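You operate a simulated robot arm through the tools that you are given. There is no shell and no other tool. Be economical: measure what you need, move in short steps, check, and stop when the job is done.

Carry out the task below with a simulated robot arm. There is one attempt and no reset: what you move stays moved.

JOB
Shut the tall freezer door. Then take the pink sponge and leave it in the white pan on the top of the white table. Then fetch the red ladle and stand it on the upper shelf under the cup machine. Then shut the white drawer. Then put the orange ladle on the third store rack shelf from the top. Then take the blue press and leave it on the teal slip. Then put the blue sponge on the shelf under the sink. Then open the blue bin lid. Keep to this order. Set down upright: red ladle, blue press.

Only the result counts: the job must be done as asked and must still hold three seconds after the hand-in. Knocking over, shifting, dropping, spilling or breaking anything else fails it. A push-on lid holds only when it is set on centred and level and pressed home; a screw cap is set on level and turned clockwise until tight.

ROBOT AND FRAMES
A 7-joint arm with a three-finger gripper on a trunk, on a base that drives. Base frame: it is fixed to the floor where the robot stands at the start and does not move with it; the origin is under the middle of the robot, x ahead of it, y to its left, z up. Units: m, degrees, N and s.
With the tool pointing down near the work surface it reaches from about 0.1 to 0.82 m from the robot's upright axis, wherever it stands. Its first joint turns from -166.0 to 166.0 degrees. Places, roughly: blue bin lid [-4, 5.2, 0.6]; blue press (6x5x9 cm) [-0.2, -1.1, 0.9]; blue sponge (10x7x4 cm) [1.6, 0.3, 0.9]; orange ladle (7x6x18 cm) [-2.2, 3.8, 0.2]; pink sponge (10x7x4 cm) [-4.2, 3.5, 0.9]; red ladle (7x6x18 cm) [-4.1, 3.3, 0.9]; shelf under the sink [1.6, 1.1, 0.2]; tall freezer door [0.8, -0.2, 0.6]; teal slip [-0.5, -1.25, 1]; third store rack shelf [-3.2, 5.5, 0.9]; upper shelf under the cup machine [-2.2, 3, 0.5]; white drawer [-3.5, 2.5, 0.7]; white pan (36x21x5 cm) [-4.2, 3.9, 0.9]. Payload 2.69 kg.
Tool frame: the origin (TCP) lies between the finger pads and is the grasp point; the fingertips stand 0.029 m ahead of it; z points along the fingers, y is the line along which they close. Largest opening 0.12 m; the body of the gripper starts 0.078 m behind the TCP.
Orientation is told as [roll, pitch, yaw] about the base's x, y, z axes, in that order, counted from this pose: with the fingers straight down and closing along the base's y, the tool's x points along the base's -x, its y along +y and its z along -z.

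CONTROLS
- The arm moves only by the tool nudge_tool. Its argument "increments" is a list of rows, each an object of numbers (a shift or turn left out is 0, a gripper value left out holds the last): "tx", "ty", "tz": the shift along the tool's x, y, z in m; "rx", "ry", "rz": the turn, a rotation vector about the tool's x, y, z in degrees; "claw": the gripper command, from -1 (shut) to 1 (fully open), values between in proportion. In form: [{"tx": .., "ty": .., "tz": .., "rx": .., "ry": .., "rz": .., "claw": ..}, ...]. A call has 1 to 8 rows; each row shifts and turns the commanded pose from where the row before left it, along the tool's axes as they then stand. A row lasts 0.2 s, in which the tool goes at most 0.05 m and 8.6 degrees; a call with a longer step from one row to the next is refused whole, and so is a gripper value outside its range. A pose out of reach is approached as far as the arm can. The call stops where the force on the tool passes 40 N (or 10 N more than at its start, if that is more) or the arm is blocked; 0.2 s more then pass. The fingers move at their own pace and stop on an object; they squeeze with about 42 N. The grip force told is the motor's: it shows also when the fingers shut on nothing. Time passes only in rows, and 0.2 s behind the last, so rows that do not move let the fingers close. It gives the time, the measured TCP pose, the force on the tool (base axes), the opening and the grip force at its end, in the units of the frame above (readings bear some noise), with the torque about the TCP (base axes, N m) and any sound that the robot's microphone picked up.
- Cameras (640 x 400 px; columns grow to the right, rows downward): "scene" is now at [0.2885, 0.109, 1.3102]; the picture's right is [-0.93, -0.38, 0.00], its down [-0.23, 0.55, -0.80] and it looks along [0.30, -0.74, -0.60] (base axes); focal length 262 px, centre (320, 200). "wrist" rides on the gripper at [0.063, 0, -0.104] in the tool frame; the picture's right is [0.00, 1.00, 0.00], its down [-0.83, 0.00, -0.56] and it looks along [-0.56, 0.00, 0.83] (tool axes); focal length 275 px, centre (320, 200). There is no depth. A picture from a camera that has moved, and an enlarged one, comes with that camera's place and axes in the base frame and with its lens.
- get_image(camera): a new picture of that camera. It takes no simulated time.
- raise_lower(by): slides the trunk up (or, below 0, down) by that many m; the arm and the scene camera ride with it, the base frame stays. It gives what a move gives, with no picture.
- base_move(legs): drives the robot by 1 to 6 legs, each [ahead, left, turn to the left] in m, m and degrees, along the robot's own axes; the way and the turn of a leg run together, so that a leg with both is an arc; at most 1.5 m and 180 degrees a leg. The arm and the cameras ride along, it lands a little off, and it stops where it bumps. It gives what a move gives.
- pan_tilt(pan, tilt): turns the head with the scene camera to pan (to the left, within 143 degrees either way) and tilt (down, from -29 to 69), counted from straight ahead of the robot. It gives what a move gives.
- close_up(camera, box): a new picture of the part [left, top, right, bottom] of that camera's present view, enlarged. It takes no simulated time.
- close_job(): hands the job in; it is judged then, once.

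Work in short steps. Places have to be worked out from the pictures, the camera data and where the tool is seen: move nearer, look again, correct. Check each grasp and each placing, and mend what went wrong. You have 196 turns and 182 pictures in all, those below and enlarged ones among them. Open the gripper and draw the arm clear of the work before you hand the job in, unless the task says otherwise; then end with one line.

The tools are called after "Emit:" as name(argument=value, ...) on one line, values as JSON. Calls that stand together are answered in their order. nudge_tool: Moves the arm, as the interface text tells. Its arguments: {"type":"object","properties":{"increments":{"type":"array"}},"required":["increments"]} The other tools are called the same way: raise_lower (by) slides the trunk up or down; base_move (legs) drives the base; pan_tilt (pan, tilt) turns the head that bears the scene camera; get_image (camera) takes a picture; close_up (camera, box) takes an enlarged picture of a part of a camera's view; close_job () hands the job in.

At the start:

```text
time: 0.0
tcp_pos: [0.3382, -0.3782, 1.0848]
ee_rot: [0.0, 0.1, 0.0]
contact_force: [-0.1, 0.2, 0.1]
torque: [-0.02, 0.01, -0.01]
grip_width: 0.1199
finger_force: 0.0
trunk travel left (down, up): [-0.3, 0.286]
robot x, y, heading: [0.0029, -0.0016, -0.2]
head pan, tilt: [-67.8, 36.6]
```

scene: 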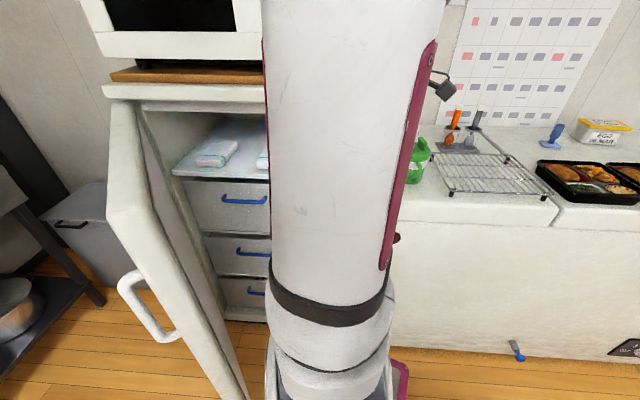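
wrist: 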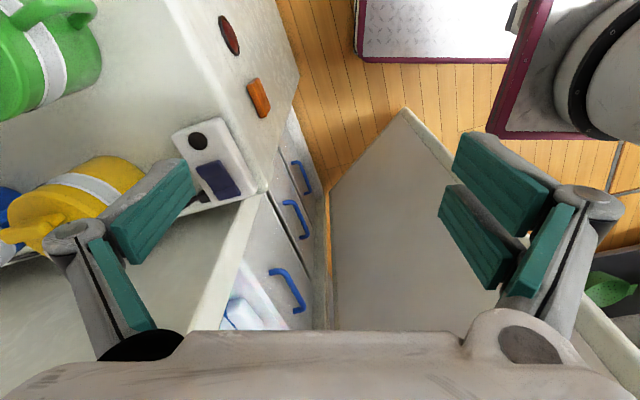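

I'll look around first: a picture with the head straight towards the freezer and others.

Emit:
pan_tilt(pan=-25, tilt=40)

Emit:
get_image(camera="scene")

```text
time: 1.1
tcp_pos: [0.3391, -0.3787, 1.0843]
ee_rot: [-0.1, 0.0, 0.1]
contact_force: [0.0, 0.1, -0.8]
torque: [0.0, -0.02, -0.01]
grip_width: 0.1199
finger_force: 0.1
trunk travel left (down, up): [-0.3, 0.286]
robot x, y, heading: [-0.0007, -0.0006, 0.3]
head pan, tilt: [-25.0, 40.0]
```

```text
179 pictures are left
camera scene: at [0.3326, 0.1537, 1.3052], right [-0.42, -0.91, 0.0], down [-0.58, 0.27, -0.77], along [0.69, -0.32, -0.64], focal length 262 px, centre (320, 200)
```

scene: 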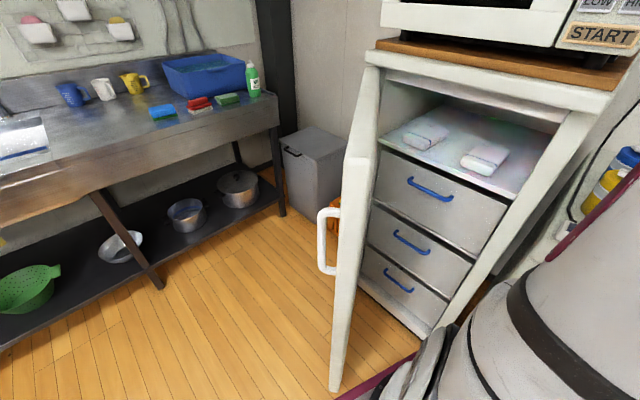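

The freezer door hinges on the far (+x) side, with its free edge around (0.59,-0.02), half open. I'll swing the hand over to the door's outer side with the fingers closed.

Emit:
nudge_tool(increments=[{"ty": 0.049, "claw": -1}, {"ty": 0.049}, {"ty": 0.049}, {"ty": 0.049}, {"ty": 0.049}, {"ty": 0.049}, {"ty": 0.049}, {"ty": 0.049}])

Emit:
nudge_tool(increments=[{"ty": 0.049}, {"ty": 0.049}, {"ty": 0.049}, {"ty": 0.049}])

Emit:
get_image(camera="scene")

Emit:
get_image(camera="wrist")

```text
time: 2.1
tcp_pos: [0.3465, -0.211, 1.0467]
ee_rot: [9.4, 9.0, 0.5]
contact_force: [0.3, -0.1, -0.9]
torque: [0.01, 0.02, 0.01]
grip_width: 0.0
finger_force: 28.2
trunk travel left (down, up): [-0.3, 0.286]
robot x, y, heading: [-0.0017, 0.0032, -0.2]
head pan, tilt: [-25.0, 40.0]
stopped in row 4: the arm was blocked; the commanded pose is now the measured one
```

```text
time: 2.9
tcp_pos: [0.3535, -0.0708, 1.0714]
ee_rot: [8.3, 8.4, 0.3]
contact_force: [2.1, -0.1, 2.7]
torque: [-0.03, -0.01, -0.02]
grip_width: 0.0002
finger_force: 29.0
trunk travel left (down, up): [-0.3, 0.286]
robot x, y, heading: [-0.0031, 0.0014, -0.0]
head pan, tilt: [-25.0, 40.0]
stopped in row 4: the force on the tool passed its limit at 56 N (the readings are from after the stop); the commanded pose is now the measured one
```

```text
178 pictures are left
camera scene: at [0.3327, 0.1537, 1.3051], right [-0.42, -0.91, 0.0], down [-0.58, 0.27, -0.77], along [0.69, -0.32, -0.64], focal length 262 px, centre (320, 200)
```

scene: 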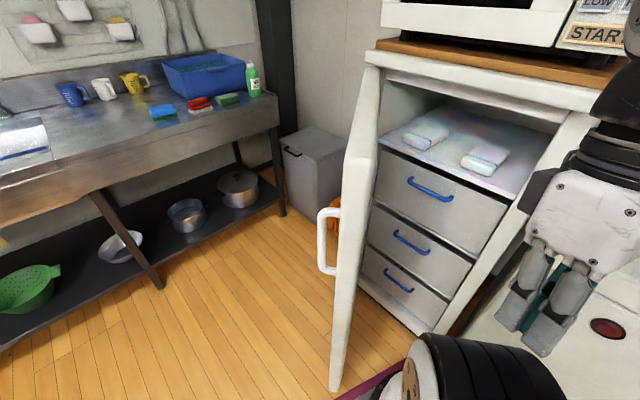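

```text
177 pictures are left
camera wrist: at [0.3064, -0.0855, 1.1827], right [0.01, 0.99, 0.14], down [0.9, -0.07, 0.42], along [0.43, 0.12, -0.89], focal length 275 px, centre (320, 200)
```

wrist: 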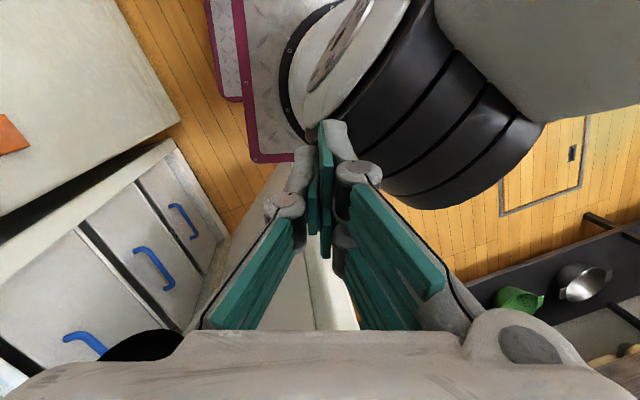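

The arm ran into the robot's own column, I believe. I'll look down at the robot to understand its layout.

Emit:
pan_tilt(pan=-60, tilt=69)

Emit:
get_image(camera="scene")

Emit:
pan_tilt(pan=-140, tilt=45)

Emit:
get_image(camera="scene")

```text
time: 3.9
tcp_pos: [0.3538, -0.0714, 1.0719]
ee_rot: [8.3, 8.4, 0.3]
contact_force: [2.8, -2.2, 3.8]
torque: [0.0, 0.02, 0.03]
grip_width: 0.0
finger_force: 28.5
trunk travel left (down, up): [-0.3, 0.286]
robot x, y, heading: [0.0024, -0.0032, -0.1]
head pan, tilt: [-60.0, 68.8]
```

```text
176 pictures are left
camera scene: at [0.2837, 0.1411, 1.2691], right [-0.87, -0.5, 0.0], down [-0.47, 0.81, -0.36], along [0.18, -0.31, -0.93], focal length 262 px, centre (320, 200)
```

scene: 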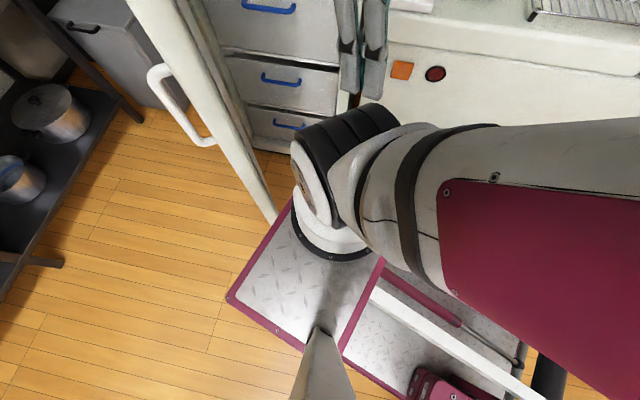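

```text
time: 5.5
tcp_pos: [0.3539, -0.0701, 1.0726]
ee_rot: [8.2, 8.3, 0.4]
contact_force: [0.8, -3.4, 4.0]
torque: [-0.01, 0.04, 0.06]
grip_width: 0.0003
finger_force: 28.6
trunk travel left (down, up): [-0.3, 0.286]
robot x, y, heading: [0.0037, 0.0005, 0.4]
head pan, tilt: [-140.0, 45.0]
```

```text
175 pictures are left
camera scene: at [0.2593, 0.1237, 1.2777], right [-1.0, -0.05, 0.0], down [-0.05, 0.87, -0.49], along [0.03, -0.49, -0.87], focal length 262 px, centre (320, 200)
```

scene: 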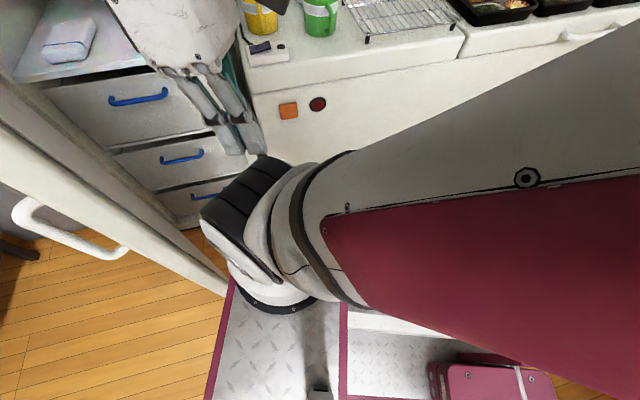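

The arm's shoulder stands near (0.33, -0.03), at the platform front, so the hand bumped it. I'll back off to y −0.38, straighten the tool, then raise the trunk to pass over the door top.

Emit:
nudge_tool(increments=[{"ty": -0.045}, {"ty": -0.045}, {"ty": -0.045}, {"ty": -0.045}, {"ty": -0.045, "rx": 4, "ry": -4}, {"ty": -0.045, "rx": 4, "ry": -4}])

Emit:
raise_lower(by=0.2)

Emit:
pan_tilt(pan=-45, tilt=50)

Emit:
get_image(camera="scene")

```text
time: 6.9
tcp_pos: [0.3511, -0.3411, 1.0394]
ee_rot: [0.3, 0.5, -0.2]
contact_force: [0.0, 0.5, 0.5]
torque: [-0.01, -0.03, 0.02]
grip_width: 0.0001
finger_force: 28.8
trunk travel left (down, up): [-0.3, 0.286]
robot x, y, heading: [-0.0026, 0.0037, 0.0]
head pan, tilt: [-140.0, 45.0]
```

```text
time: 9.0
tcp_pos: [0.3506, -0.339, 1.236]
ee_rot: [0.2, 0.6, -0.4]
contact_force: [-0.3, -0.6, -0.9]
torque: [0.01, 0.01, -0.03]
grip_width: 0.0
finger_force: 28.4
trunk travel left (down, up): [-0.5, 0.086]
robot x, y, heading: [0.0012, -0.0003, -0.3]
head pan, tilt: [-140.0, 45.0]
```

```text
time: 10.8
tcp_pos: [0.3501, -0.3388, 1.2363]
ee_rot: [0.2, 0.4, -0.3]
contact_force: [0.2, 0.1, -0.6]
torque: [0.02, -0.02, -0.01]
grip_width: 0.0
finger_force: 28.3
trunk travel left (down, up): [-0.5, 0.086]
robot x, y, heading: [-0.0013, -0.0008, 0.1]
head pan, tilt: [-45.0, 50.0]
```

```text
174 pictures are left
camera scene: at [0.1803, 0.1351, 1.4911], right [-0.71, -0.71, 0.0], down [-0.54, 0.54, -0.64], along [0.45, -0.45, -0.77], focal length 262 px, centre (320, 200)
```

scene: 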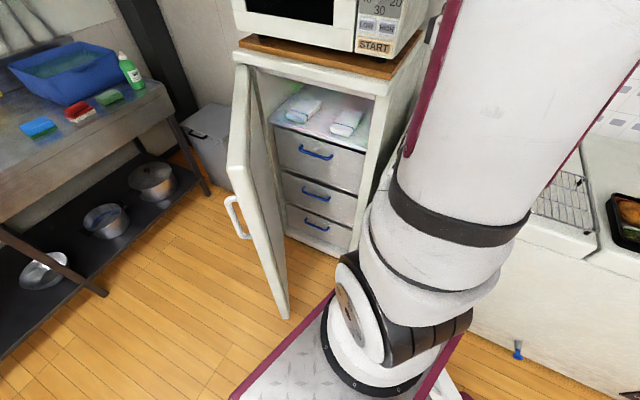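

Camera poses before and after the lift seem inconsistent in x; I'll recheck with the same pan/tilt as earlier.

Emit:
pan_tilt(pan=-60, tilt=69)

Emit:
get_image(camera="scene")

```text
time: 11.6
tcp_pos: [0.3498, -0.3376, 1.2375]
ee_rot: [0.2, 0.5, -0.3]
contact_force: [0.7, 1.0, 0.6]
torque: [-0.01, 0.01, 0.0]
grip_width: 0.0
finger_force: 28.8
trunk travel left (down, up): [-0.5, 0.086]
robot x, y, heading: [-0.0005, -0.0018, -0.2]
head pan, tilt: [-60.0, 68.8]
```

```text
173 pictures are left
camera scene: at [0.1539, 0.1411, 1.4692], right [-0.87, -0.5, 0.0], down [-0.47, 0.81, -0.36], along [0.18, -0.31, -0.93], focal length 262 px, centre (320, 200)
```

scene: 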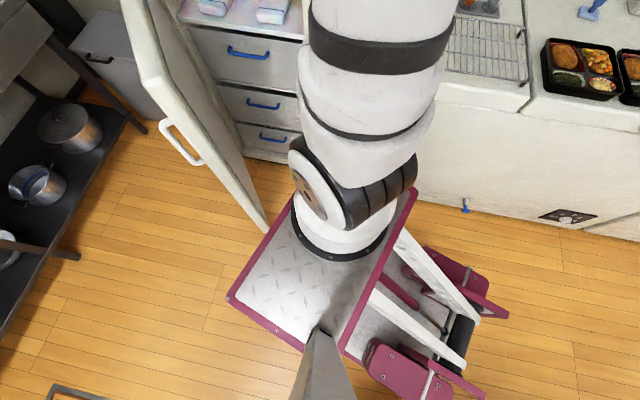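

The trunk is a parallel linkage, so the shoulder swings back in x as it rises (now near (0.19, 0.03)). The door is from free edge (0.58,-0.03) to hinge (0.96,-0.29), top at z 1.12. I go over its top to the outer side at z 1.24.

Emit:
nudge_tool(increments=[{"tx": -0.0375, "ty": 0.0225}, {"tx": -0.0375, "ty": 0.0225}, {"tx": -0.0375, "ty": 0.0225}, {"tx": -0.0375, "ty": 0.0225}, {"tx": -0.03, "ty": 0.034}, {"tx": -0.03, "ty": 0.034}, {"tx": -0.03, "ty": 0.034}, {"tx": -0.03, "ty": 0.034}])

Emit:
nudge_tool(increments=[{"tx": -0.02, "ty": 0.034}, {"tx": -0.02, "ty": 0.034}, {"tx": -0.02, "ty": 0.034}, {"tx": -0.02, "ty": 0.034}, {"tx": -0.02, "ty": 0.034}, {"tx": -0.02, "ty": 0.034}])

Emit:
nudge_tool(increments=[{"rz": 7.75}, {"rz": 7.75}, {"rz": 7.75}, {"rz": 7.75}, {"rz": 7.75}, {"rz": 7.75}, {"rz": 7.75}, {"rz": 7.75}])

Emit:
get_image(camera="scene")

Emit:
get_image(camera="wrist")

```text
time: 13.4
tcp_pos: [0.622, -0.1133, 1.2356]
ee_rot: [0.2, 0.5, -0.4]
contact_force: [-0.2, -1.1, 0.1]
torque: [-0.01, -0.05, 0.0]
grip_width: 0.0
finger_force: 28.7
trunk travel left (down, up): [-0.5, 0.086]
robot x, y, heading: [0.0025, -0.0019, 0.1]
head pan, tilt: [-60.0, 68.8]
```

```text
time: 14.8
tcp_pos: [0.744, 0.0909, 1.2356]
ee_rot: [0.2, 0.6, -0.4]
contact_force: [-0.5, -0.6, 0.8]
torque: [0.06, 0.01, -0.01]
grip_width: 0.0
finger_force: 28.3
trunk travel left (down, up): [-0.5, 0.086]
robot x, y, heading: [-0.0008, -0.0002, -0.2]
head pan, tilt: [-60.0, 68.8]
```

```text
time: 16.6
tcp_pos: [0.7409, 0.0904, 1.2347]
ee_rot: [-0.3, 0.3, -62.5]
contact_force: [-0.7, 0.2, -0.4]
torque: [-0.02, -0.02, 0.02]
grip_width: 0.0
finger_force: 28.9
trunk travel left (down, up): [-0.5, 0.086]
robot x, y, heading: [0.0027, -0.0024, -0.0]
head pan, tilt: [-60.0, 68.8]
```

```text
172 pictures are left
camera scene: at [0.1539, 0.1411, 1.4692], right [-0.87, -0.5, 0.0], down [-0.47, 0.81, -0.36], along [0.18, -0.31, -0.93], focal length 262 px, centre (320, 200)
```

scene: 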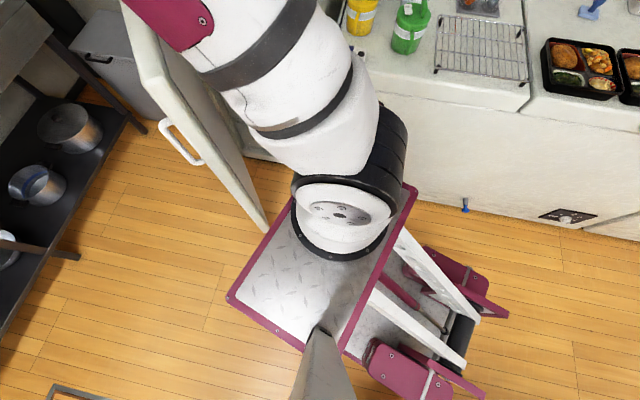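

```text
171 pictures are left
camera wrist: at [0.7131, 0.1455, 1.3391], right [0.88, 0.47, -0.01], down [0.39, -0.74, 0.55], along [0.25, -0.49, -0.84], focal length 275 px, centre (320, 200)
```

wrist: 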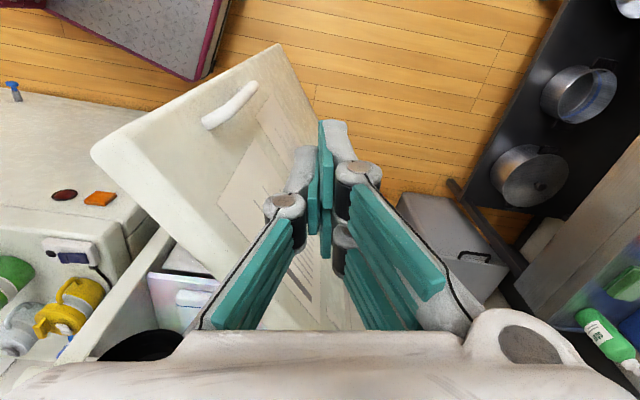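

The fingers are outside the door, clear of it. I descend to z 1.07, above the handle, beside the door's outer face.

Emit:
nudge_tool(increments=[{"tz": 0.042}, {"tz": 0.042}, {"tz": 0.042}, {"tz": 0.042}])

Emit:
get_image(camera="wrist")

```text
time: 17.6
tcp_pos: [0.7394, 0.0903, 1.0663]
ee_rot: [-0.3, 0.4, -62.4]
contact_force: [-0.4, -0.1, 0.2]
torque: [0.03, -0.04, 0.03]
grip_width: 0.0001
finger_force: 28.7
trunk travel left (down, up): [-0.5, 0.086]
robot x, y, heading: [0.0035, -0.0001, 0.3]
head pan, tilt: [-60.0, 68.8]
```

```text
170 pictures are left
camera wrist: at [0.711, 0.1453, 1.1719], right [0.88, 0.47, -0.01], down [0.39, -0.74, 0.55], along [0.25, -0.49, -0.84], focal length 275 px, centre (320, 200)
```

wrist: 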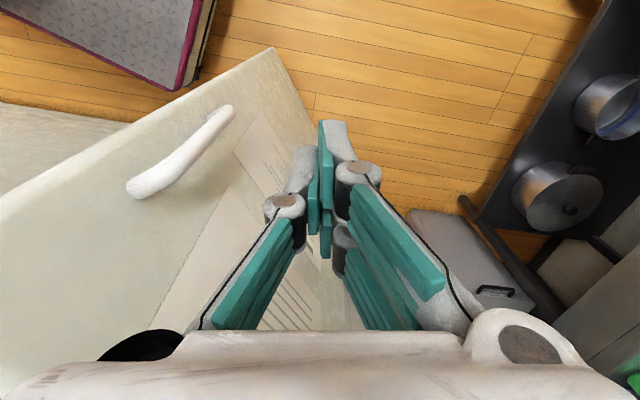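

Fingers sit ~0.19 m off the door face, above the handle. I now sweep along the door's arc to swing it shut, first part.

Emit:
nudge_tool(increments=[{"tx": -0.0282, "ty": -0.0334}, {"tx": -0.0282, "ty": -0.0334}, {"tx": -0.0282, "ty": -0.0334}, {"tx": -0.0282, "ty": -0.0334}, {"tx": -0.0157, "ty": -0.0247}, {"tx": -0.0157, "ty": -0.0247}, {"tx": -0.0157, "ty": -0.0247}])

Emit:
get_image(camera="wrist")

```text
time: 19.2
tcp_pos: [0.6314, -0.1471, 1.0687]
ee_rot: [-0.3, 0.3, -62.3]
contact_force: [0.3, 0.7, 0.7]
torque: [-0.06, 0.02, 0.02]
grip_width: 0.0
finger_force: 28.5
trunk travel left (down, up): [-0.5, 0.086]
robot x, y, heading: [0.003, -0.0004, -0.1]
head pan, tilt: [-60.0, 68.8]
```

```text
169 pictures are left
camera wrist: at [0.6031, -0.0914, 1.1733], right [0.88, 0.47, -0.01], down [0.39, -0.74, 0.55], along [0.25, -0.49, -0.84], focal length 275 px, centre (320, 200)
```

wrist: 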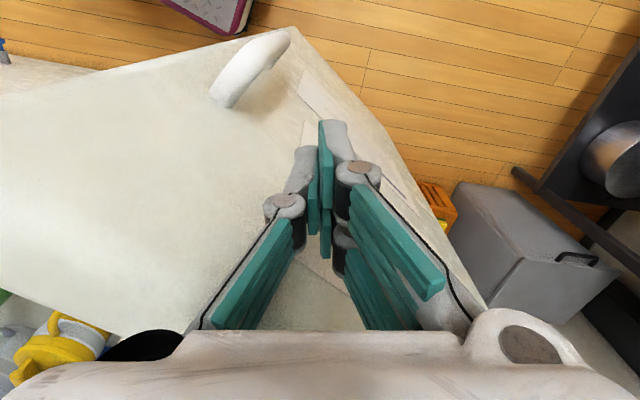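

The door is moving with the fingers and no notable force. I continue the arc towards closed.

Emit:
nudge_tool(increments=[{"tx": -0.0229, "ty": -0.0217}, {"tx": -0.0229, "ty": -0.0217}, {"tx": -0.0229, "ty": -0.0217}, {"tx": -0.0277, "ty": -0.0148}, {"tx": -0.0277, "ty": -0.0148}, {"tx": -0.0277, "ty": -0.0148}])

Emit:
get_image(camera="wrist")

```text
time: 20.6
tcp_pos: [0.6073, -0.3286, 1.067]
ee_rot: [-0.3, 0.4, -62.2]
contact_force: [-0.1, 0.7, 0.1]
torque: [-0.05, 0.01, -0.01]
grip_width: 0.0
finger_force: 28.7
trunk travel left (down, up): [-0.5, 0.086]
robot x, y, heading: [0.0028, -0.004, 0.2]
head pan, tilt: [-60.0, 68.8]
```

```text
168 pictures are left
camera wrist: at [0.5786, -0.2733, 1.1711], right [0.88, 0.47, -0.01], down [0.4, -0.74, 0.55], along [0.25, -0.49, -0.84], focal length 275 px, centre (320, 200)
```

wrist: 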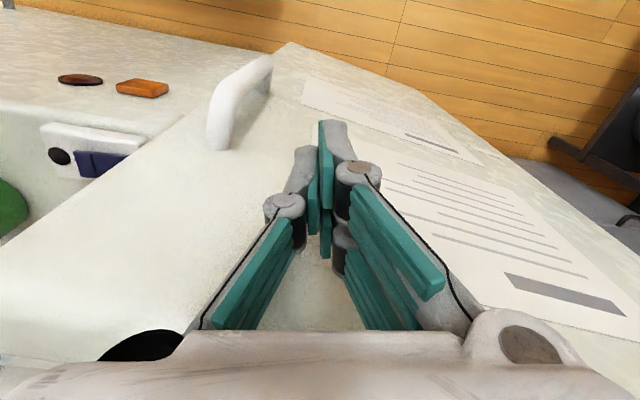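

Nearly closed. I push the last stretch in small steps until the force rises.

Emit:
nudge_tool(increments=[{"tx": -0.0283, "ty": -0.007}, {"tx": -0.0283, "ty": -0.005}, {"tx": -0.025, "ty": -0.002}, {"tx": -0.02}, {"tx": -0.02}, {"tx": -0.02}, {"tx": -0.02}])

Emit:
get_image(camera="wrist")

Emit:
pan_tilt(pan=-45, tilt=35)

Emit:
get_image(camera="scene")

```text
time: 21.2
tcp_pos: [0.6175, -0.373, 1.0671]
ee_rot: [-0.3, 1.3, -62.5]
contact_force: [-8.5, 12.7, 7.5]
torque: [-1.6, -0.88, -0.37]
grip_width: 0.0
finger_force: 28.8
trunk travel left (down, up): [-0.5, 0.086]
robot x, y, heading: [-0.0042, 0.0009, -0.0]
head pan, tilt: [-60.0, 68.8]
stopped in row 3: the force on the tool passed its limit at 69 N (the readings are from after the stop); the commanded pose is now the measured one
```

```text
167 pictures are left
camera wrist: at [0.589, -0.3197, 1.1718], right [0.88, 0.47, 0.0], down [0.4, -0.74, 0.54], along [0.25, -0.48, -0.84], focal length 275 px, centre (320, 200)
```

wrist: 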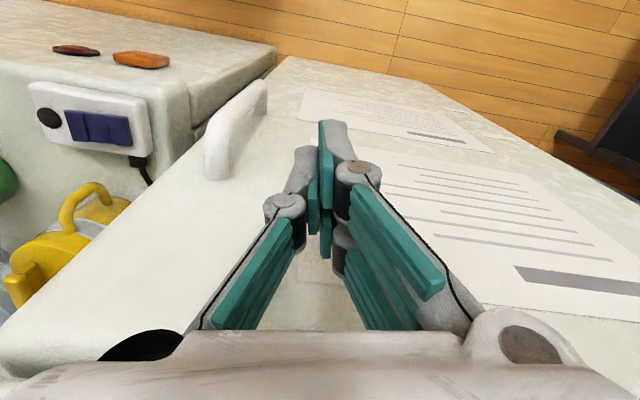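

```text
time: 22.2
tcp_pos: [0.6171, -0.3742, 1.0675]
ee_rot: [-0.4, 1.3, -62.3]
contact_force: [-13.8, 21.6, 10.8]
torque: [-2.54, -1.38, -0.54]
grip_width: 0.0
finger_force: 28.7
trunk travel left (down, up): [-0.5, 0.086]
robot x, y, heading: [-0.0009, 0.0044, 0.0]
head pan, tilt: [-45.0, 35.0]
```

```text
166 pictures are left
camera scene: at [0.187, 0.1288, 1.5128], right [-0.71, -0.71, 0.0], down [-0.41, 0.41, -0.82], along [0.58, -0.58, -0.57], focal length 262 px, centre (320, 200)
```

scene: 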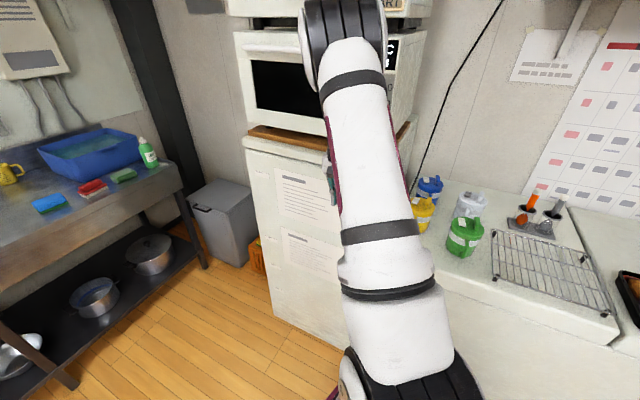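

The door seems shut (resisting force). I back off and check whether it is fully closed.

Emit:
nudge_tool(increments=[{"tx": 0.03}, {"tx": 0.04}, {"tx": 0.04}, {"tx": 0.04}])

Emit:
get_image(camera="wrist")

Emit:
close_up(camera="scene", box=[220, 80, 440, 360])

```text
time: 23.2
tcp_pos: [0.5486, -0.2424, 1.0694]
ee_rot: [-0.4, 1.3, -62.4]
contact_force: [1.2, -0.5, -0.7]
torque: [0.08, 0.05, -0.01]
grip_width: 0.0
finger_force: 28.2
trunk travel left (down, up): [-0.5, 0.086]
robot x, y, heading: [0.0, -0.0011, 0.0]
head pan, tilt: [-45.0, 35.0]
```

```text
165 pictures are left
camera wrist: at [0.5194, -0.1889, 1.1737], right [0.88, 0.47, -0.01], down [0.4, -0.74, 0.54], along [0.25, -0.48, -0.84], focal length 275 px, centre (320, 200)
```

wrist: 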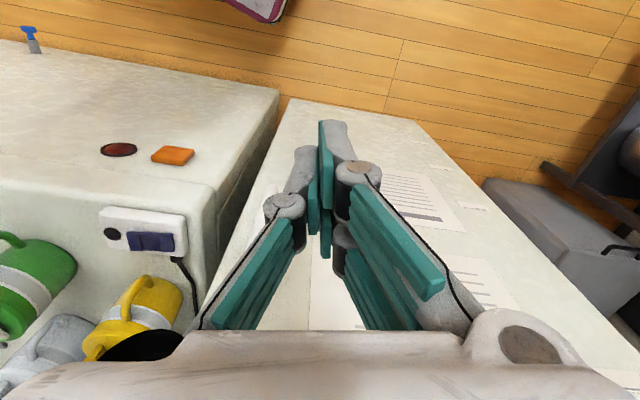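

```text
1.43 times, centred on (330, 220) of scene
camera zoom: at [0.1884, 0.1268, 1.5129], right [-0.71, -0.71, 0.0], down [-0.41, 0.41, -0.82], along [0.58, -0.58, -0.57], focal length 374 px, centre (306, 171)
```

zoom: 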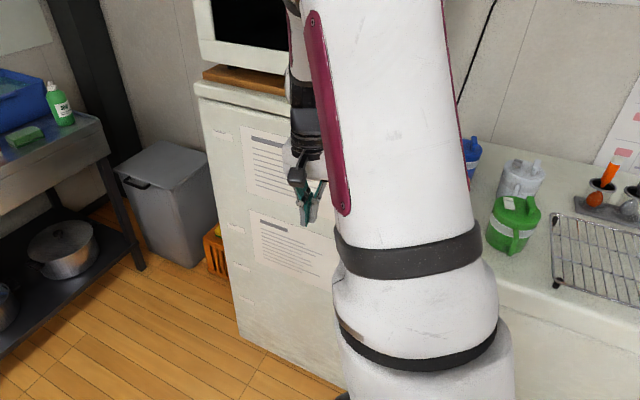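

Door looks nearly flush. Before driving I look around for the room layout and free ways.

Emit:
nudge_tool(increments=[{"tz": -0.04, "tx": 0.04}, {"tz": -0.04, "tx": 0.04}, {"tz": -0.04, "tx": 0.04}, {"tx": 0.045}, {"tx": 0.045}, {"rz": -8}, {"rz": -8}, {"rz": -8}])

Emit:
get_image(camera="scene")

Emit:
pan_tilt(pan=80, tilt=20)

Emit:
get_image(camera="scene")

Emit:
pan_tilt(pan=140, tilt=20)

Emit:
get_image(camera="scene")

```text
refused: row 1 steps farther than a row can; nothing moved
```

```text
163 pictures are left
camera scene: at [0.1884, 0.1268, 1.5129], right [-0.71, -0.71, 0.0], down [-0.41, 0.41, -0.82], along [0.58, -0.58, -0.57], focal length 262 px, centre (320, 200)
```

scene: 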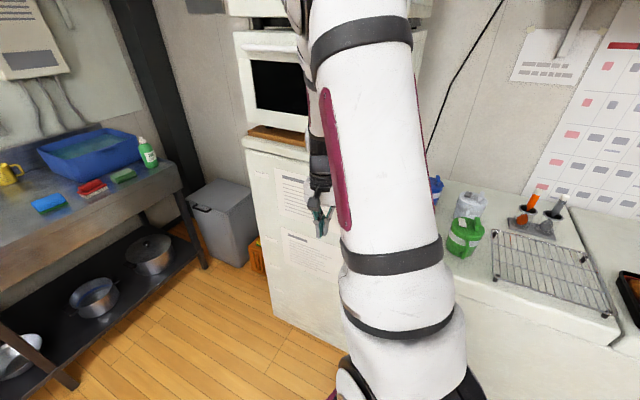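

```text
time: 25.2
tcp_pos: [0.5473, -0.2424, 1.0685]
ee_rot: [-0.3, 1.2, -62.3]
contact_force: [-0.9, 0.3, 0.3]
torque: [0.01, -0.01, 0.0]
grip_width: 0.0003
finger_force: 28.9
trunk travel left (down, up): [-0.5, 0.086]
robot x, y, heading: [0.0029, -0.0004, 0.0]
head pan, tilt: [80.0, 20.0]
```

```text
162 pictures are left
camera scene: at [0.1421, 0.2813, 1.5367], right [0.98, -0.17, 0.0], down [-0.06, -0.34, -0.94], along [0.16, 0.93, -0.34], focal length 262 px, centre (320, 200)
```

scene: 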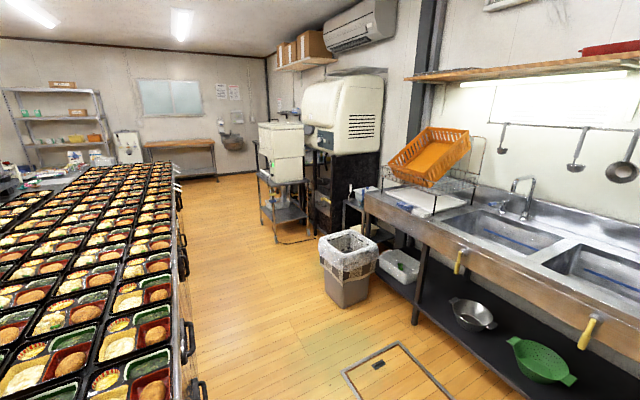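

```text
time: 26.5
tcp_pos: [0.5487, -0.2424, 1.069]
ee_rot: [-0.3, 1.3, -62.3]
contact_force: [0.3, 0.5, 0.1]
torque: [0.01, 0.02, 0.0]
grip_width: 0.0
finger_force: 28.2
trunk travel left (down, up): [-0.5, 0.086]
robot x, y, heading: [-0.0009, -0.001, -0.1]
head pan, tilt: [140.0, 20.0]
```

```text
161 pictures are left
camera scene: at [0.0546, 0.2495, 1.5367], right [0.64, 0.77, 0.0], down [0.26, -0.22, -0.94], along [-0.72, 0.6, -0.34], focal length 262 px, centre (320, 200)
```

scene: 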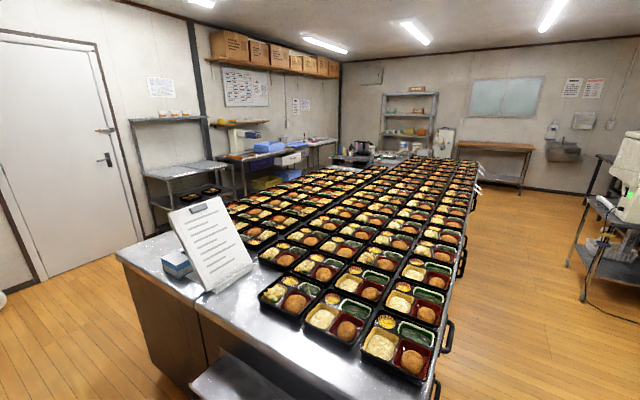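

The big bento table lies to the rear-left; the white table area is beyond it. I'll check the rear right side and verify the freezer door with the arm pulled back.

Emit:
nudge_tool(increments=[{"tz": -0.03, "tx": 0.03}, {"tz": -0.03, "tx": 0.03}, {"tz": -0.03, "tx": 0.03}, {"tz": -0.03, "tx": 0.03}, {"tz": -0.03, "tx": 0.03}, {"tz": -0.03, "tx": 0.03}])

Emit:
pan_tilt(pan=-143, tilt=45)

Emit:
get_image(camera="scene")

Emit:
pan_tilt(pan=143, tilt=60)

Emit:
get_image(camera="scene")

Emit:
get_image(camera="wrist")

```text
time: 27.9
tcp_pos: [0.4647, -0.0862, 1.2537]
ee_rot: [-0.3, 1.3, -62.4]
contact_force: [0.7, -0.8, -0.7]
torque: [0.06, 0.0, -0.01]
grip_width: 0.0003
finger_force: 28.6
trunk travel left (down, up): [-0.5, 0.086]
robot x, y, heading: [-0.0026, 0.0011, 0.1]
head pan, tilt: [140.0, 20.0]
```

```text
time: 31.8
tcp_pos: [0.4659, -0.087, 1.2528]
ee_rot: [-0.3, 1.3, -62.3]
contact_force: [-0.2, -0.7, -0.6]
torque: [0.01, 0.03, -0.01]
grip_width: 0.0
finger_force: 29.3
trunk travel left (down, up): [-0.5, 0.086]
robot x, y, heading: [-0.0021, 0.0005, -0.0]
head pan, tilt: [-143.0, 45.0]
```

```text
160 pictures are left
camera scene: at [0.0609, 0.1407, 1.498], right [-0.6, 0.8, 0.0], down [0.56, 0.43, -0.71], along [-0.56, -0.43, -0.71], focal length 262 px, centre (320, 200)
```

scene: 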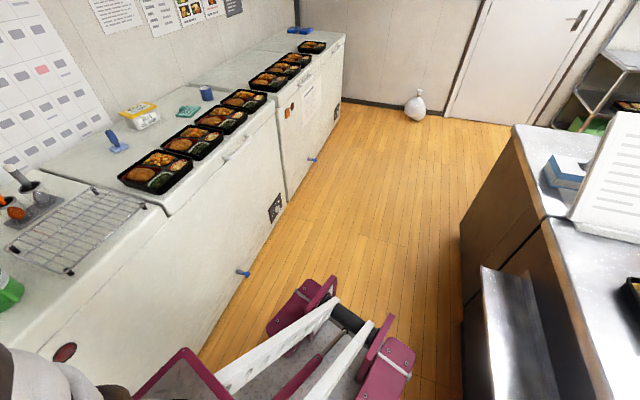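

```text
time: 35.7
tcp_pos: [0.4649, -0.0877, 1.2528]
ee_rot: [-0.2, 1.3, -62.3]
contact_force: [-0.5, -1.3, -0.6]
torque: [-0.01, 0.0, -0.02]
grip_width: 0.0001
finger_force: 28.7
trunk travel left (down, up): [-0.5, 0.086]
robot x, y, heading: [0.0023, -0.0011, -0.2]
head pan, tilt: [143.0, 60.0]
```

```text
159 pictures are left
camera scene: at [0.0726, 0.2298, 1.4786], right [0.6, 0.8, 0.0], down [0.69, -0.52, -0.5], along [-0.4, 0.3, -0.87], focal length 262 px, centre (320, 200)
```

scene: 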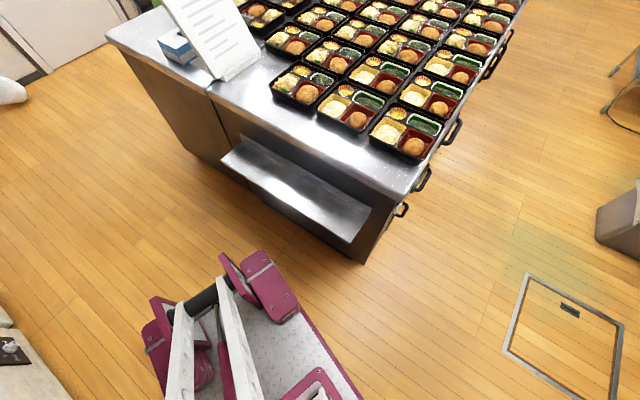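

```text
158 pictures are left
camera wrist: at [0.4379, -0.033, 1.3582], right [0.88, 0.47, -0.01], down [0.4, -0.74, 0.54], along [0.25, -0.48, -0.84], focal length 275 px, centre (320, 200)
```

wrist: 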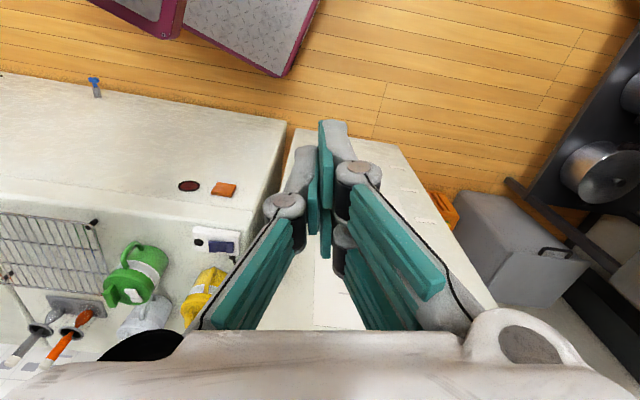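

The aisle behind is clear: counter front runs from (-0.3,-0.7) to (-2.8,-1.6), the table's near corner is at about (-1.3,0.2). I drive backwards through it.

Emit:
base_move(legs=[[-0.6, -0.22, 0], [-0.7, -0.25, 0], [-0.7, -0.05, 0]])

Emit:
pan_tilt(pan=0, tilt=25)

Emit:
get_image(camera="scene")

Emit:
pan_tilt(pan=110, tilt=25)

Emit:
get_image(camera="scene")

```text
time: 46.5
tcp_pos: [-1.5624, -0.5933, 1.2544]
ee_rot: [-0.4, 1.3, -63.0]
contact_force: [0.4, -1.1, 0.2]
torque: [0.0, -0.01, 0.01]
grip_width: 0.0
finger_force: 28.6
trunk travel left (down, up): [-0.5, 0.086]
robot x, y, heading: [-2.0283, -0.5034, -0.5]
head pan, tilt: [143.0, 60.0]
```

```text
time: 48.7
tcp_pos: [-1.5595, -0.5945, 1.2524]
ee_rot: [-0.4, 1.3, -62.8]
contact_force: [0.4, -0.4, -0.4]
torque: [0.0, 0.0, -0.01]
grip_width: 0.0
finger_force: 28.4
trunk travel left (down, up): [-0.5, 0.086]
robot x, y, heading: [-2.0256, -0.5029, -0.4]
head pan, tilt: [0.0, 25.0]
```

```text
157 pictures are left
camera scene: at [-1.8057, -0.3142, 1.5286], right [-0.01, -1.0, 0.0], down [-0.42, 0.0, -0.91], along [0.91, -0.01, -0.42], focal length 262 px, centre (320, 200)
```

scene: 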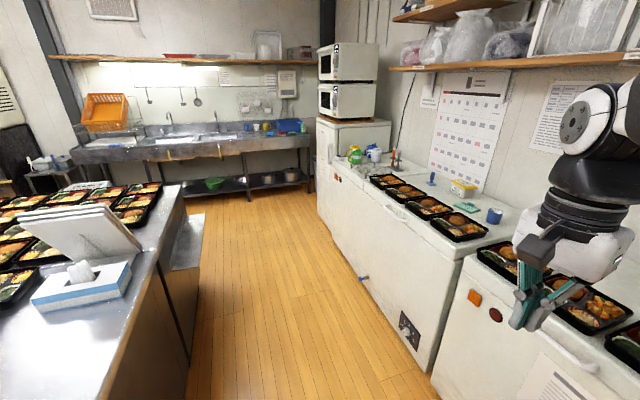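

```text
time: 50.6
tcp_pos: [-1.5597, -0.5943, 1.2534]
ee_rot: [-0.3, 1.3, -62.9]
contact_force: [0.5, -0.7, -1.4]
torque: [-0.01, 0.02, 0.0]
grip_width: 0.0
finger_force: 28.7
trunk travel left (down, up): [-0.5, 0.086]
robot x, y, heading: [-2.027, -0.5005, -0.8]
head pan, tilt: [110.0, 25.0]
```

```text
156 pictures are left
camera scene: at [-1.9284, -0.2265, 1.5286], right [0.94, 0.33, 0.0], down [0.14, -0.4, -0.91], along [-0.3, 0.85, -0.42], focal length 262 px, centre (320, 200)
```

scene: 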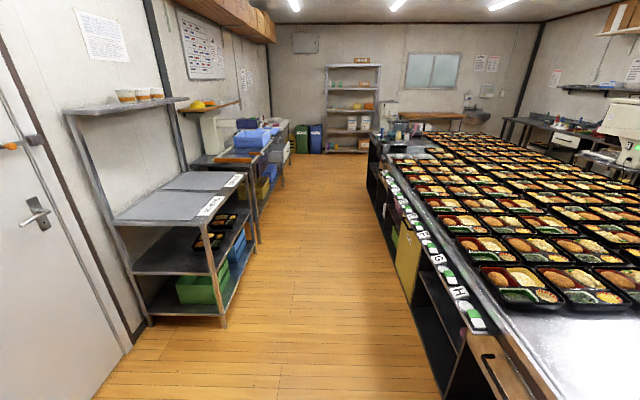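

The aisle leading to the white-table area is clear. I look back with a close-up to verify the freezer door is fully shut.

Emit:
pan_tilt(pan=5, tilt=20)

Emit:
close_up(camera="scene", box=[310, 80, 450, 230])

```text
time: 52.4
tcp_pos: [-1.5608, -0.5934, 1.2525]
ee_rot: [-0.3, 1.3, -62.9]
contact_force: [-0.5, -0.2, -0.1]
torque: [0.01, -0.02, 0.04]
grip_width: 0.0
finger_force: 28.8
trunk travel left (down, up): [-0.5, 0.086]
robot x, y, heading: [-2.0232, -0.5027, -0.7]
head pan, tilt: [5.0, 20.0]
```

```text
2.67 times, centred on (380, 155) of scene
camera zoom: at [-1.805, -0.3061, 1.5367], right [0.08, -1.0, 0.0], down [-0.34, -0.03, -0.94], along [0.94, 0.07, -0.34], focal length 698 px, centre (160, 320)
```

zoom: 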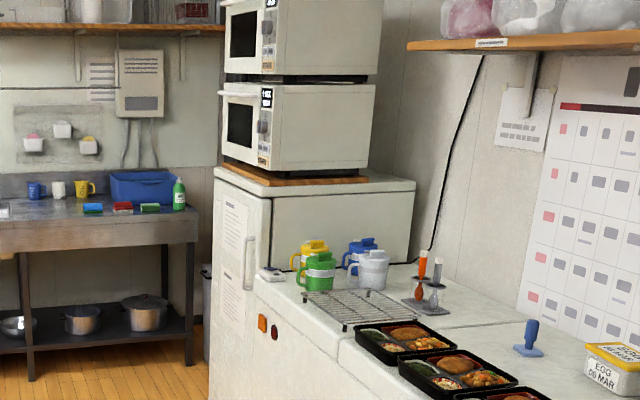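

The freezer door is shut. Now I turn left 110° and drive up the aisle toward the white table.

Emit:
base_move(legs=[[0, 0, 110], [1.3, -0.2, 0], [1.2, -0.1, 0]])

Emit:
pan_tilt(pan=30, tilt=25)

Emit:
get_image(camera="scene")

Emit:
pan_tilt(pan=-30, tilt=25)

Emit:
get_image(camera="scene")

```text
time: 69.2
tcp_pos: [-2.6486, 2.3955, 1.2529]
ee_rot: [-0.3, 1.2, 47.6]
contact_force: [-0.3, 0.5, -0.1]
torque: [-0.03, 0.01, 0.0]
grip_width: 0.0
finger_force: 28.5
trunk travel left (down, up): [-0.5, 0.086]
robot x, y, heading: [-2.5675, 1.928, 109.7]
head pan, tilt: [5.0, 20.0]
```

```text
time: 70.1
tcp_pos: [-2.6476, 2.3963, 1.2531]
ee_rot: [-0.3, 1.3, 47.5]
contact_force: [-0.9, 0.0, 0.1]
torque: [0.02, 0.03, -0.02]
grip_width: 0.0001
finger_force: 28.6
trunk travel left (down, up): [-0.5, 0.086]
robot x, y, heading: [-2.5678, 1.9288, 110.1]
head pan, tilt: [30.0, 25.0]
```

```text
154 pictures are left
camera scene: at [-2.8621, 2.0401, 1.5286], right [0.64, 0.77, 0.0], down [0.32, -0.27, -0.91], along [-0.69, 0.58, -0.42], focal length 262 px, centre (320, 200)
```

scene: 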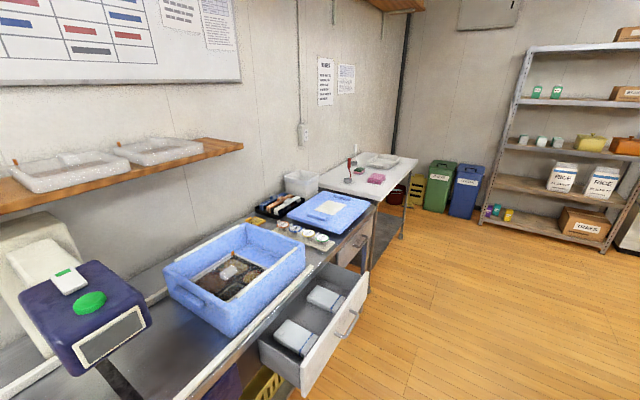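

```text
time: 71.4
tcp_pos: [-2.6483, 2.3962, 1.253]
ee_rot: [-0.3, 1.3, 47.6]
contact_force: [0.2, -0.7, -0.9]
torque: [-0.03, -0.01, 0.0]
grip_width: 0.0
finger_force: 28.5
trunk travel left (down, up): [-0.5, 0.086]
robot x, y, heading: [-2.5721, 1.9285, 110.0]
head pan, tilt: [-30.0, 25.0]
```

```text
153 pictures are left
camera scene: at [-2.7756, 2.0716, 1.5286], right [0.98, -0.17, 0.0], down [-0.07, -0.42, -0.91], along [0.16, 0.89, -0.42], focal length 262 px, centre (320, 200)
```

scene: 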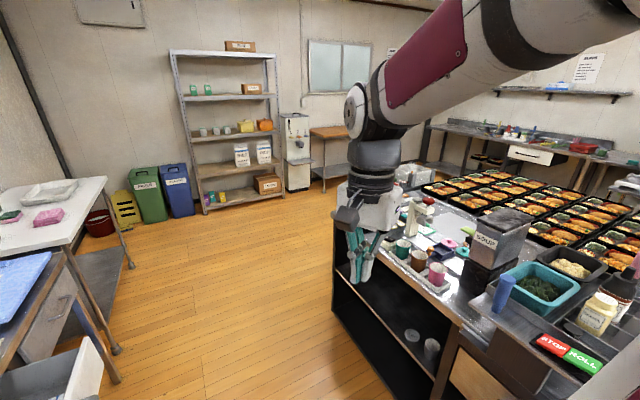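

The white table's front edge runs (-3.73,3.2)→(-4.05,4.15); pink sponge, red ladle and pan are on it. I drive ahead past the open drawer and turn to face the table, standing off a bit.

Emit:
base_move(legs=[[1.0, 0, 0], [0.95, -0.05, 0], [0, 0, 87.5]])

Emit:
pan_tilt(pan=0, tilt=40)

Emit:
get_image(camera="scene")

```text
time: 84.7
tcp_pos: [-3.6265, 3.7518, 1.253]
ee_rot: [-0.4, 1.3, 130.0]
contact_force: [0.3, -1.0, 0.4]
torque: [0.0, -0.02, -0.03]
grip_width: 0.0
finger_force: 28.7
trunk travel left (down, up): [-0.5, 0.086]
robot x, y, heading: [-3.1514, 3.7659, -167.7]
head pan, tilt: [-30.0, 25.0]
```

```text
time: 85.6
tcp_pos: [-3.6273, 3.7538, 1.2527]
ee_rot: [-0.2, 1.3, 130.0]
contact_force: [0.3, -0.6, 0.3]
torque: [0.01, 0.0, 0.01]
grip_width: 0.0
finger_force: 28.8
trunk travel left (down, up): [-0.5, 0.086]
robot x, y, heading: [-3.1484, 3.7662, -167.6]
head pan, tilt: [0.0, 40.0]
```

```text
152 pictures are left
camera scene: at [-3.3179, 3.5365, 1.5053], right [-0.21, 0.98, 0.0], down [0.63, 0.14, -0.77], along [-0.75, -0.16, -0.64], focal length 262 px, centre (320, 200)
```

scene: 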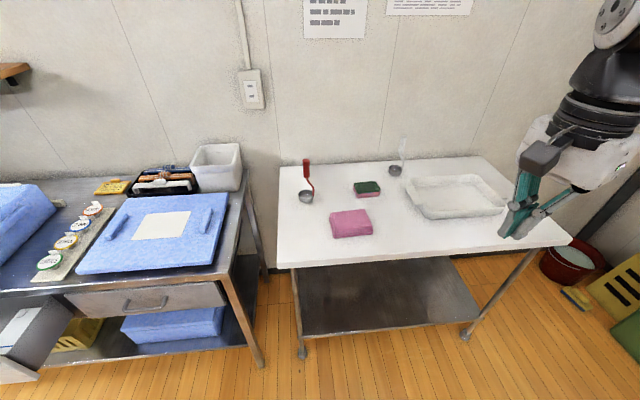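

Sponge ≈(-3.95,3.505), long side along about 114°; ladle bowl ≈(-4.06,3.32); pan centre ≈(-4.15,3.87). I move 0.17 m closer and lower the trunk 0.1.

Emit:
base_move(legs=[[0.17, 0, 0]])

Emit:
raise_lower(by=-0.1)

Emit:
get_image(camera="scene")

```text
time: 87.0
tcp_pos: [-3.787, 3.7173, 1.2536]
ee_rot: [-0.3, 1.4, 129.9]
contact_force: [-0.1, -0.8, -0.6]
torque: [0.03, 0.01, 0.0]
grip_width: 0.0003
finger_force: 29.1
trunk travel left (down, up): [-0.5, 0.086]
robot x, y, heading: [-3.3128, 3.7377, -168.0]
head pan, tilt: [0.0, 40.0]
```

```text
time: 88.4
tcp_pos: [-3.7872, 3.7182, 1.1531]
ee_rot: [-0.3, 1.3, 129.9]
contact_force: [-0.3, -0.8, -0.2]
torque: [0.0, -0.01, -0.03]
grip_width: 0.0
finger_force: 28.7
trunk travel left (down, up): [-0.4, 0.186]
robot x, y, heading: [-3.3175, 3.7306, -167.7]
head pan, tilt: [0.0, 40.0]
```

```text
151 pictures are left
camera scene: at [-3.5563, 3.4844, 1.4047], right [-0.21, 0.98, 0.0], down [0.63, 0.14, -0.77], along [-0.75, -0.16, -0.64], focal length 262 px, centre (320, 200)
```

scene: 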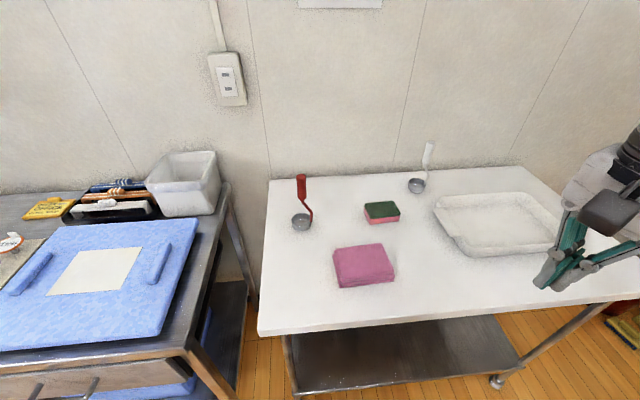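

Triangulated: sponge centre ≈(-3.957,3.504), top z≈0.90, short side along ≈20°. I rotate the gripper, open it and hover over the sponge.

Emit:
nudge_tool(increments=[{"rz": 6.4, "claw": 0.8}, {"rz": 6.4}, {"rz": 6.5}, {"tx": 0.028, "ty": 0.039}, {"tx": 0.028, "ty": 0.039}, {"tx": 0.028, "ty": 0.039}, {"tx": 0.028, "ty": 0.039}])

Emit:
nudge_tool(increments=[{"tx": 0.014, "ty": 0.0195}, {"tx": 0.014, "ty": 0.0195}, {"tz": 0.04}, {"tz": 0.04}, {"tz": 0.04}])

Emit:
get_image(camera="wrist")

Emit:
get_image(camera="scene")

```text
time: 90.0
tcp_pos: [-3.8969, 3.5576, 1.1522]
ee_rot: [-0.6, 1.2, 110.6]
contact_force: [0.7, -0.7, 0.4]
torque: [-0.06, 0.04, -0.02]
grip_width: 0.108
finger_force: 0.0
trunk travel left (down, up): [-0.4, 0.186]
robot x, y, heading: [-3.3099, 3.7317, -167.5]
head pan, tilt: [0.0, 40.0]
```

```text
time: 91.2
tcp_pos: [-3.9186, 3.516, 1.0336]
ee_rot: [-0.8, 1.2, 110.7]
contact_force: [0.5, -0.9, 1.2]
torque: [-0.02, 0.07, 0.01]
grip_width: 0.1077
finger_force: 0.0
trunk travel left (down, up): [-0.4, 0.186]
robot x, y, heading: [-3.3134, 3.7333, -167.7]
head pan, tilt: [0.0, 40.0]
```

```text
150 pictures are left
camera wrist: at [-3.8982, 3.4591, 1.138], right [-0.93, -0.36, -0.01], down [-0.31, 0.78, 0.54], along [-0.18, 0.51, -0.84], focal length 275 px, centre (320, 200)
```

wrist: 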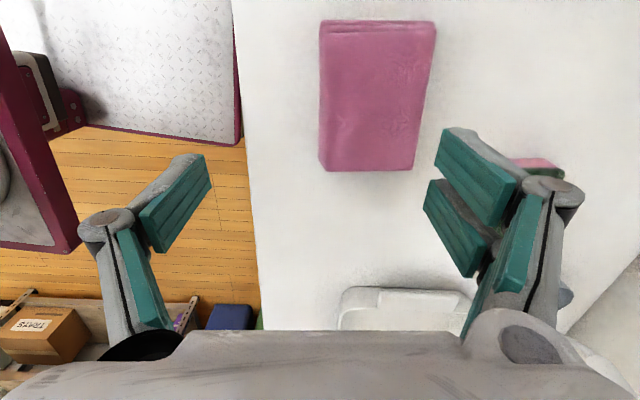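

```text
149 pictures are left
camera scene: at [-3.556, 3.4845, 1.4047], right [-0.21, 0.98, 0.0], down [0.63, 0.14, -0.77], along [-0.75, -0.16, -0.64], focal length 262 px, centre (320, 200)
```

scene: 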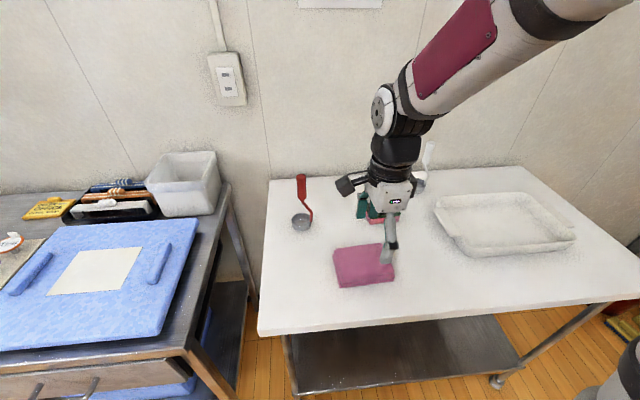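

Wrist view confirms the sponge centre at ≈(-3.955,3.495). I centre over it, descend to TCP z 0.90 and close.

Emit:
nudge_tool(increments=[{"tx": 0.004, "ty": 0.041}, {"tz": 0.045}, {"tz": 0.045}, {"tz": 0.03}, {"tz": 0.012}])

Emit:
get_image(camera="wrist")

```text
time: 92.4
tcp_pos: [-3.9546, 3.4931, 0.9]
ee_rot: [-0.6, 1.1, 110.7]
contact_force: [-0.3, -0.5, 3.2]
torque: [-0.01, 0.2, 0.05]
grip_width: 0.1105
finger_force: 2.3
trunk travel left (down, up): [-0.4, 0.186]
robot x, y, heading: [-3.3128, 3.7299, -167.7]
head pan, tilt: [0.0, 40.0]
```

```text
148 pictures are left
camera wrist: at [-3.9338, 3.4372, 1.0051], right [-0.93, -0.36, -0.01], down [-0.31, 0.78, 0.54], along [-0.18, 0.51, -0.84], focal length 275 px, centre (320, 200)
```

wrist: 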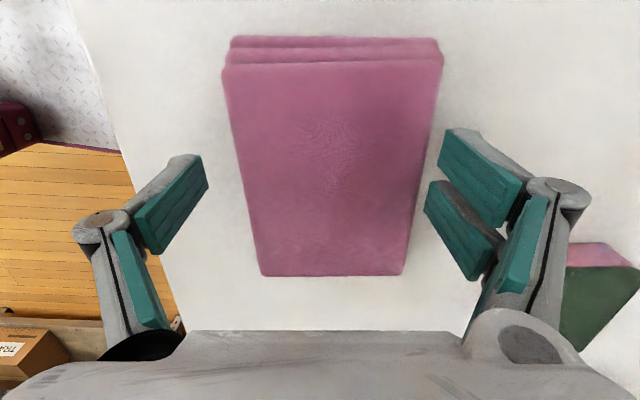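

Slight upward force suggests the tips are near the table. I raise 4 mm and close.

Emit:
nudge_tool(increments=[{"tz": -0.004}, {"claw": -1}, {}, {}, {}])

Emit:
nudge_tool(increments=[{"tz": -0.04}, {"tz": -0.04}, {"tz": -0.04}])

Emit:
get_image(camera="wrist")

```text
time: 93.0
tcp_pos: [-3.9565, 3.4951, 0.9145]
ee_rot: [0.4, 1.2, 110.8]
contact_force: [18.9, 8.4, 82.5]
torque: [1.61, -1.65, 0.02]
grip_width: 0.0489
finger_force: 37.6
trunk travel left (down, up): [-0.4, 0.186]
robot x, y, heading: [-3.3149, 3.7292, -168.0]
head pan, tilt: [0.0, 40.0]
stopped in row 3: the force on the tool passed its limit at 47 N (the readings are from after the stop); the commanded pose is now the measured one
```

```text
time: 93.8
tcp_pos: [-3.9587, 3.4973, 1.0262]
ee_rot: [-0.1, 1.1, 110.7]
contact_force: [0.0, -0.4, -0.9]
torque: [-0.01, -0.02, 0.0]
grip_width: 0.0002
finger_force: 29.1
trunk travel left (down, up): [-0.4, 0.186]
robot x, y, heading: [-3.3143, 3.7307, -167.7]
head pan, tilt: [0.0, 40.0]
```

```text
147 pictures are left
camera wrist: at [-3.9387, 3.44, 1.1308], right [-0.93, -0.36, 0.0], down [-0.3, 0.79, 0.54], along [-0.19, 0.5, -0.84], focal length 275 px, centre (320, 200)
```

wrist: 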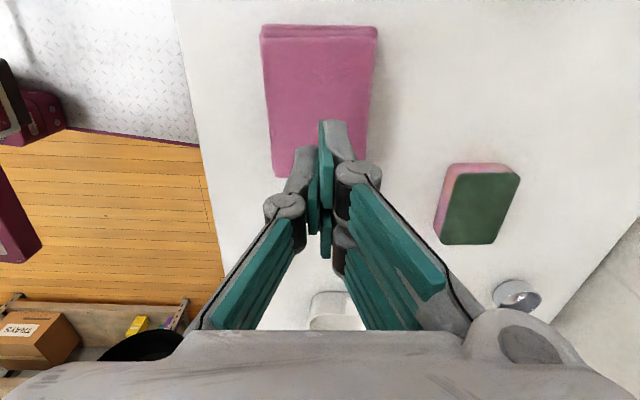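

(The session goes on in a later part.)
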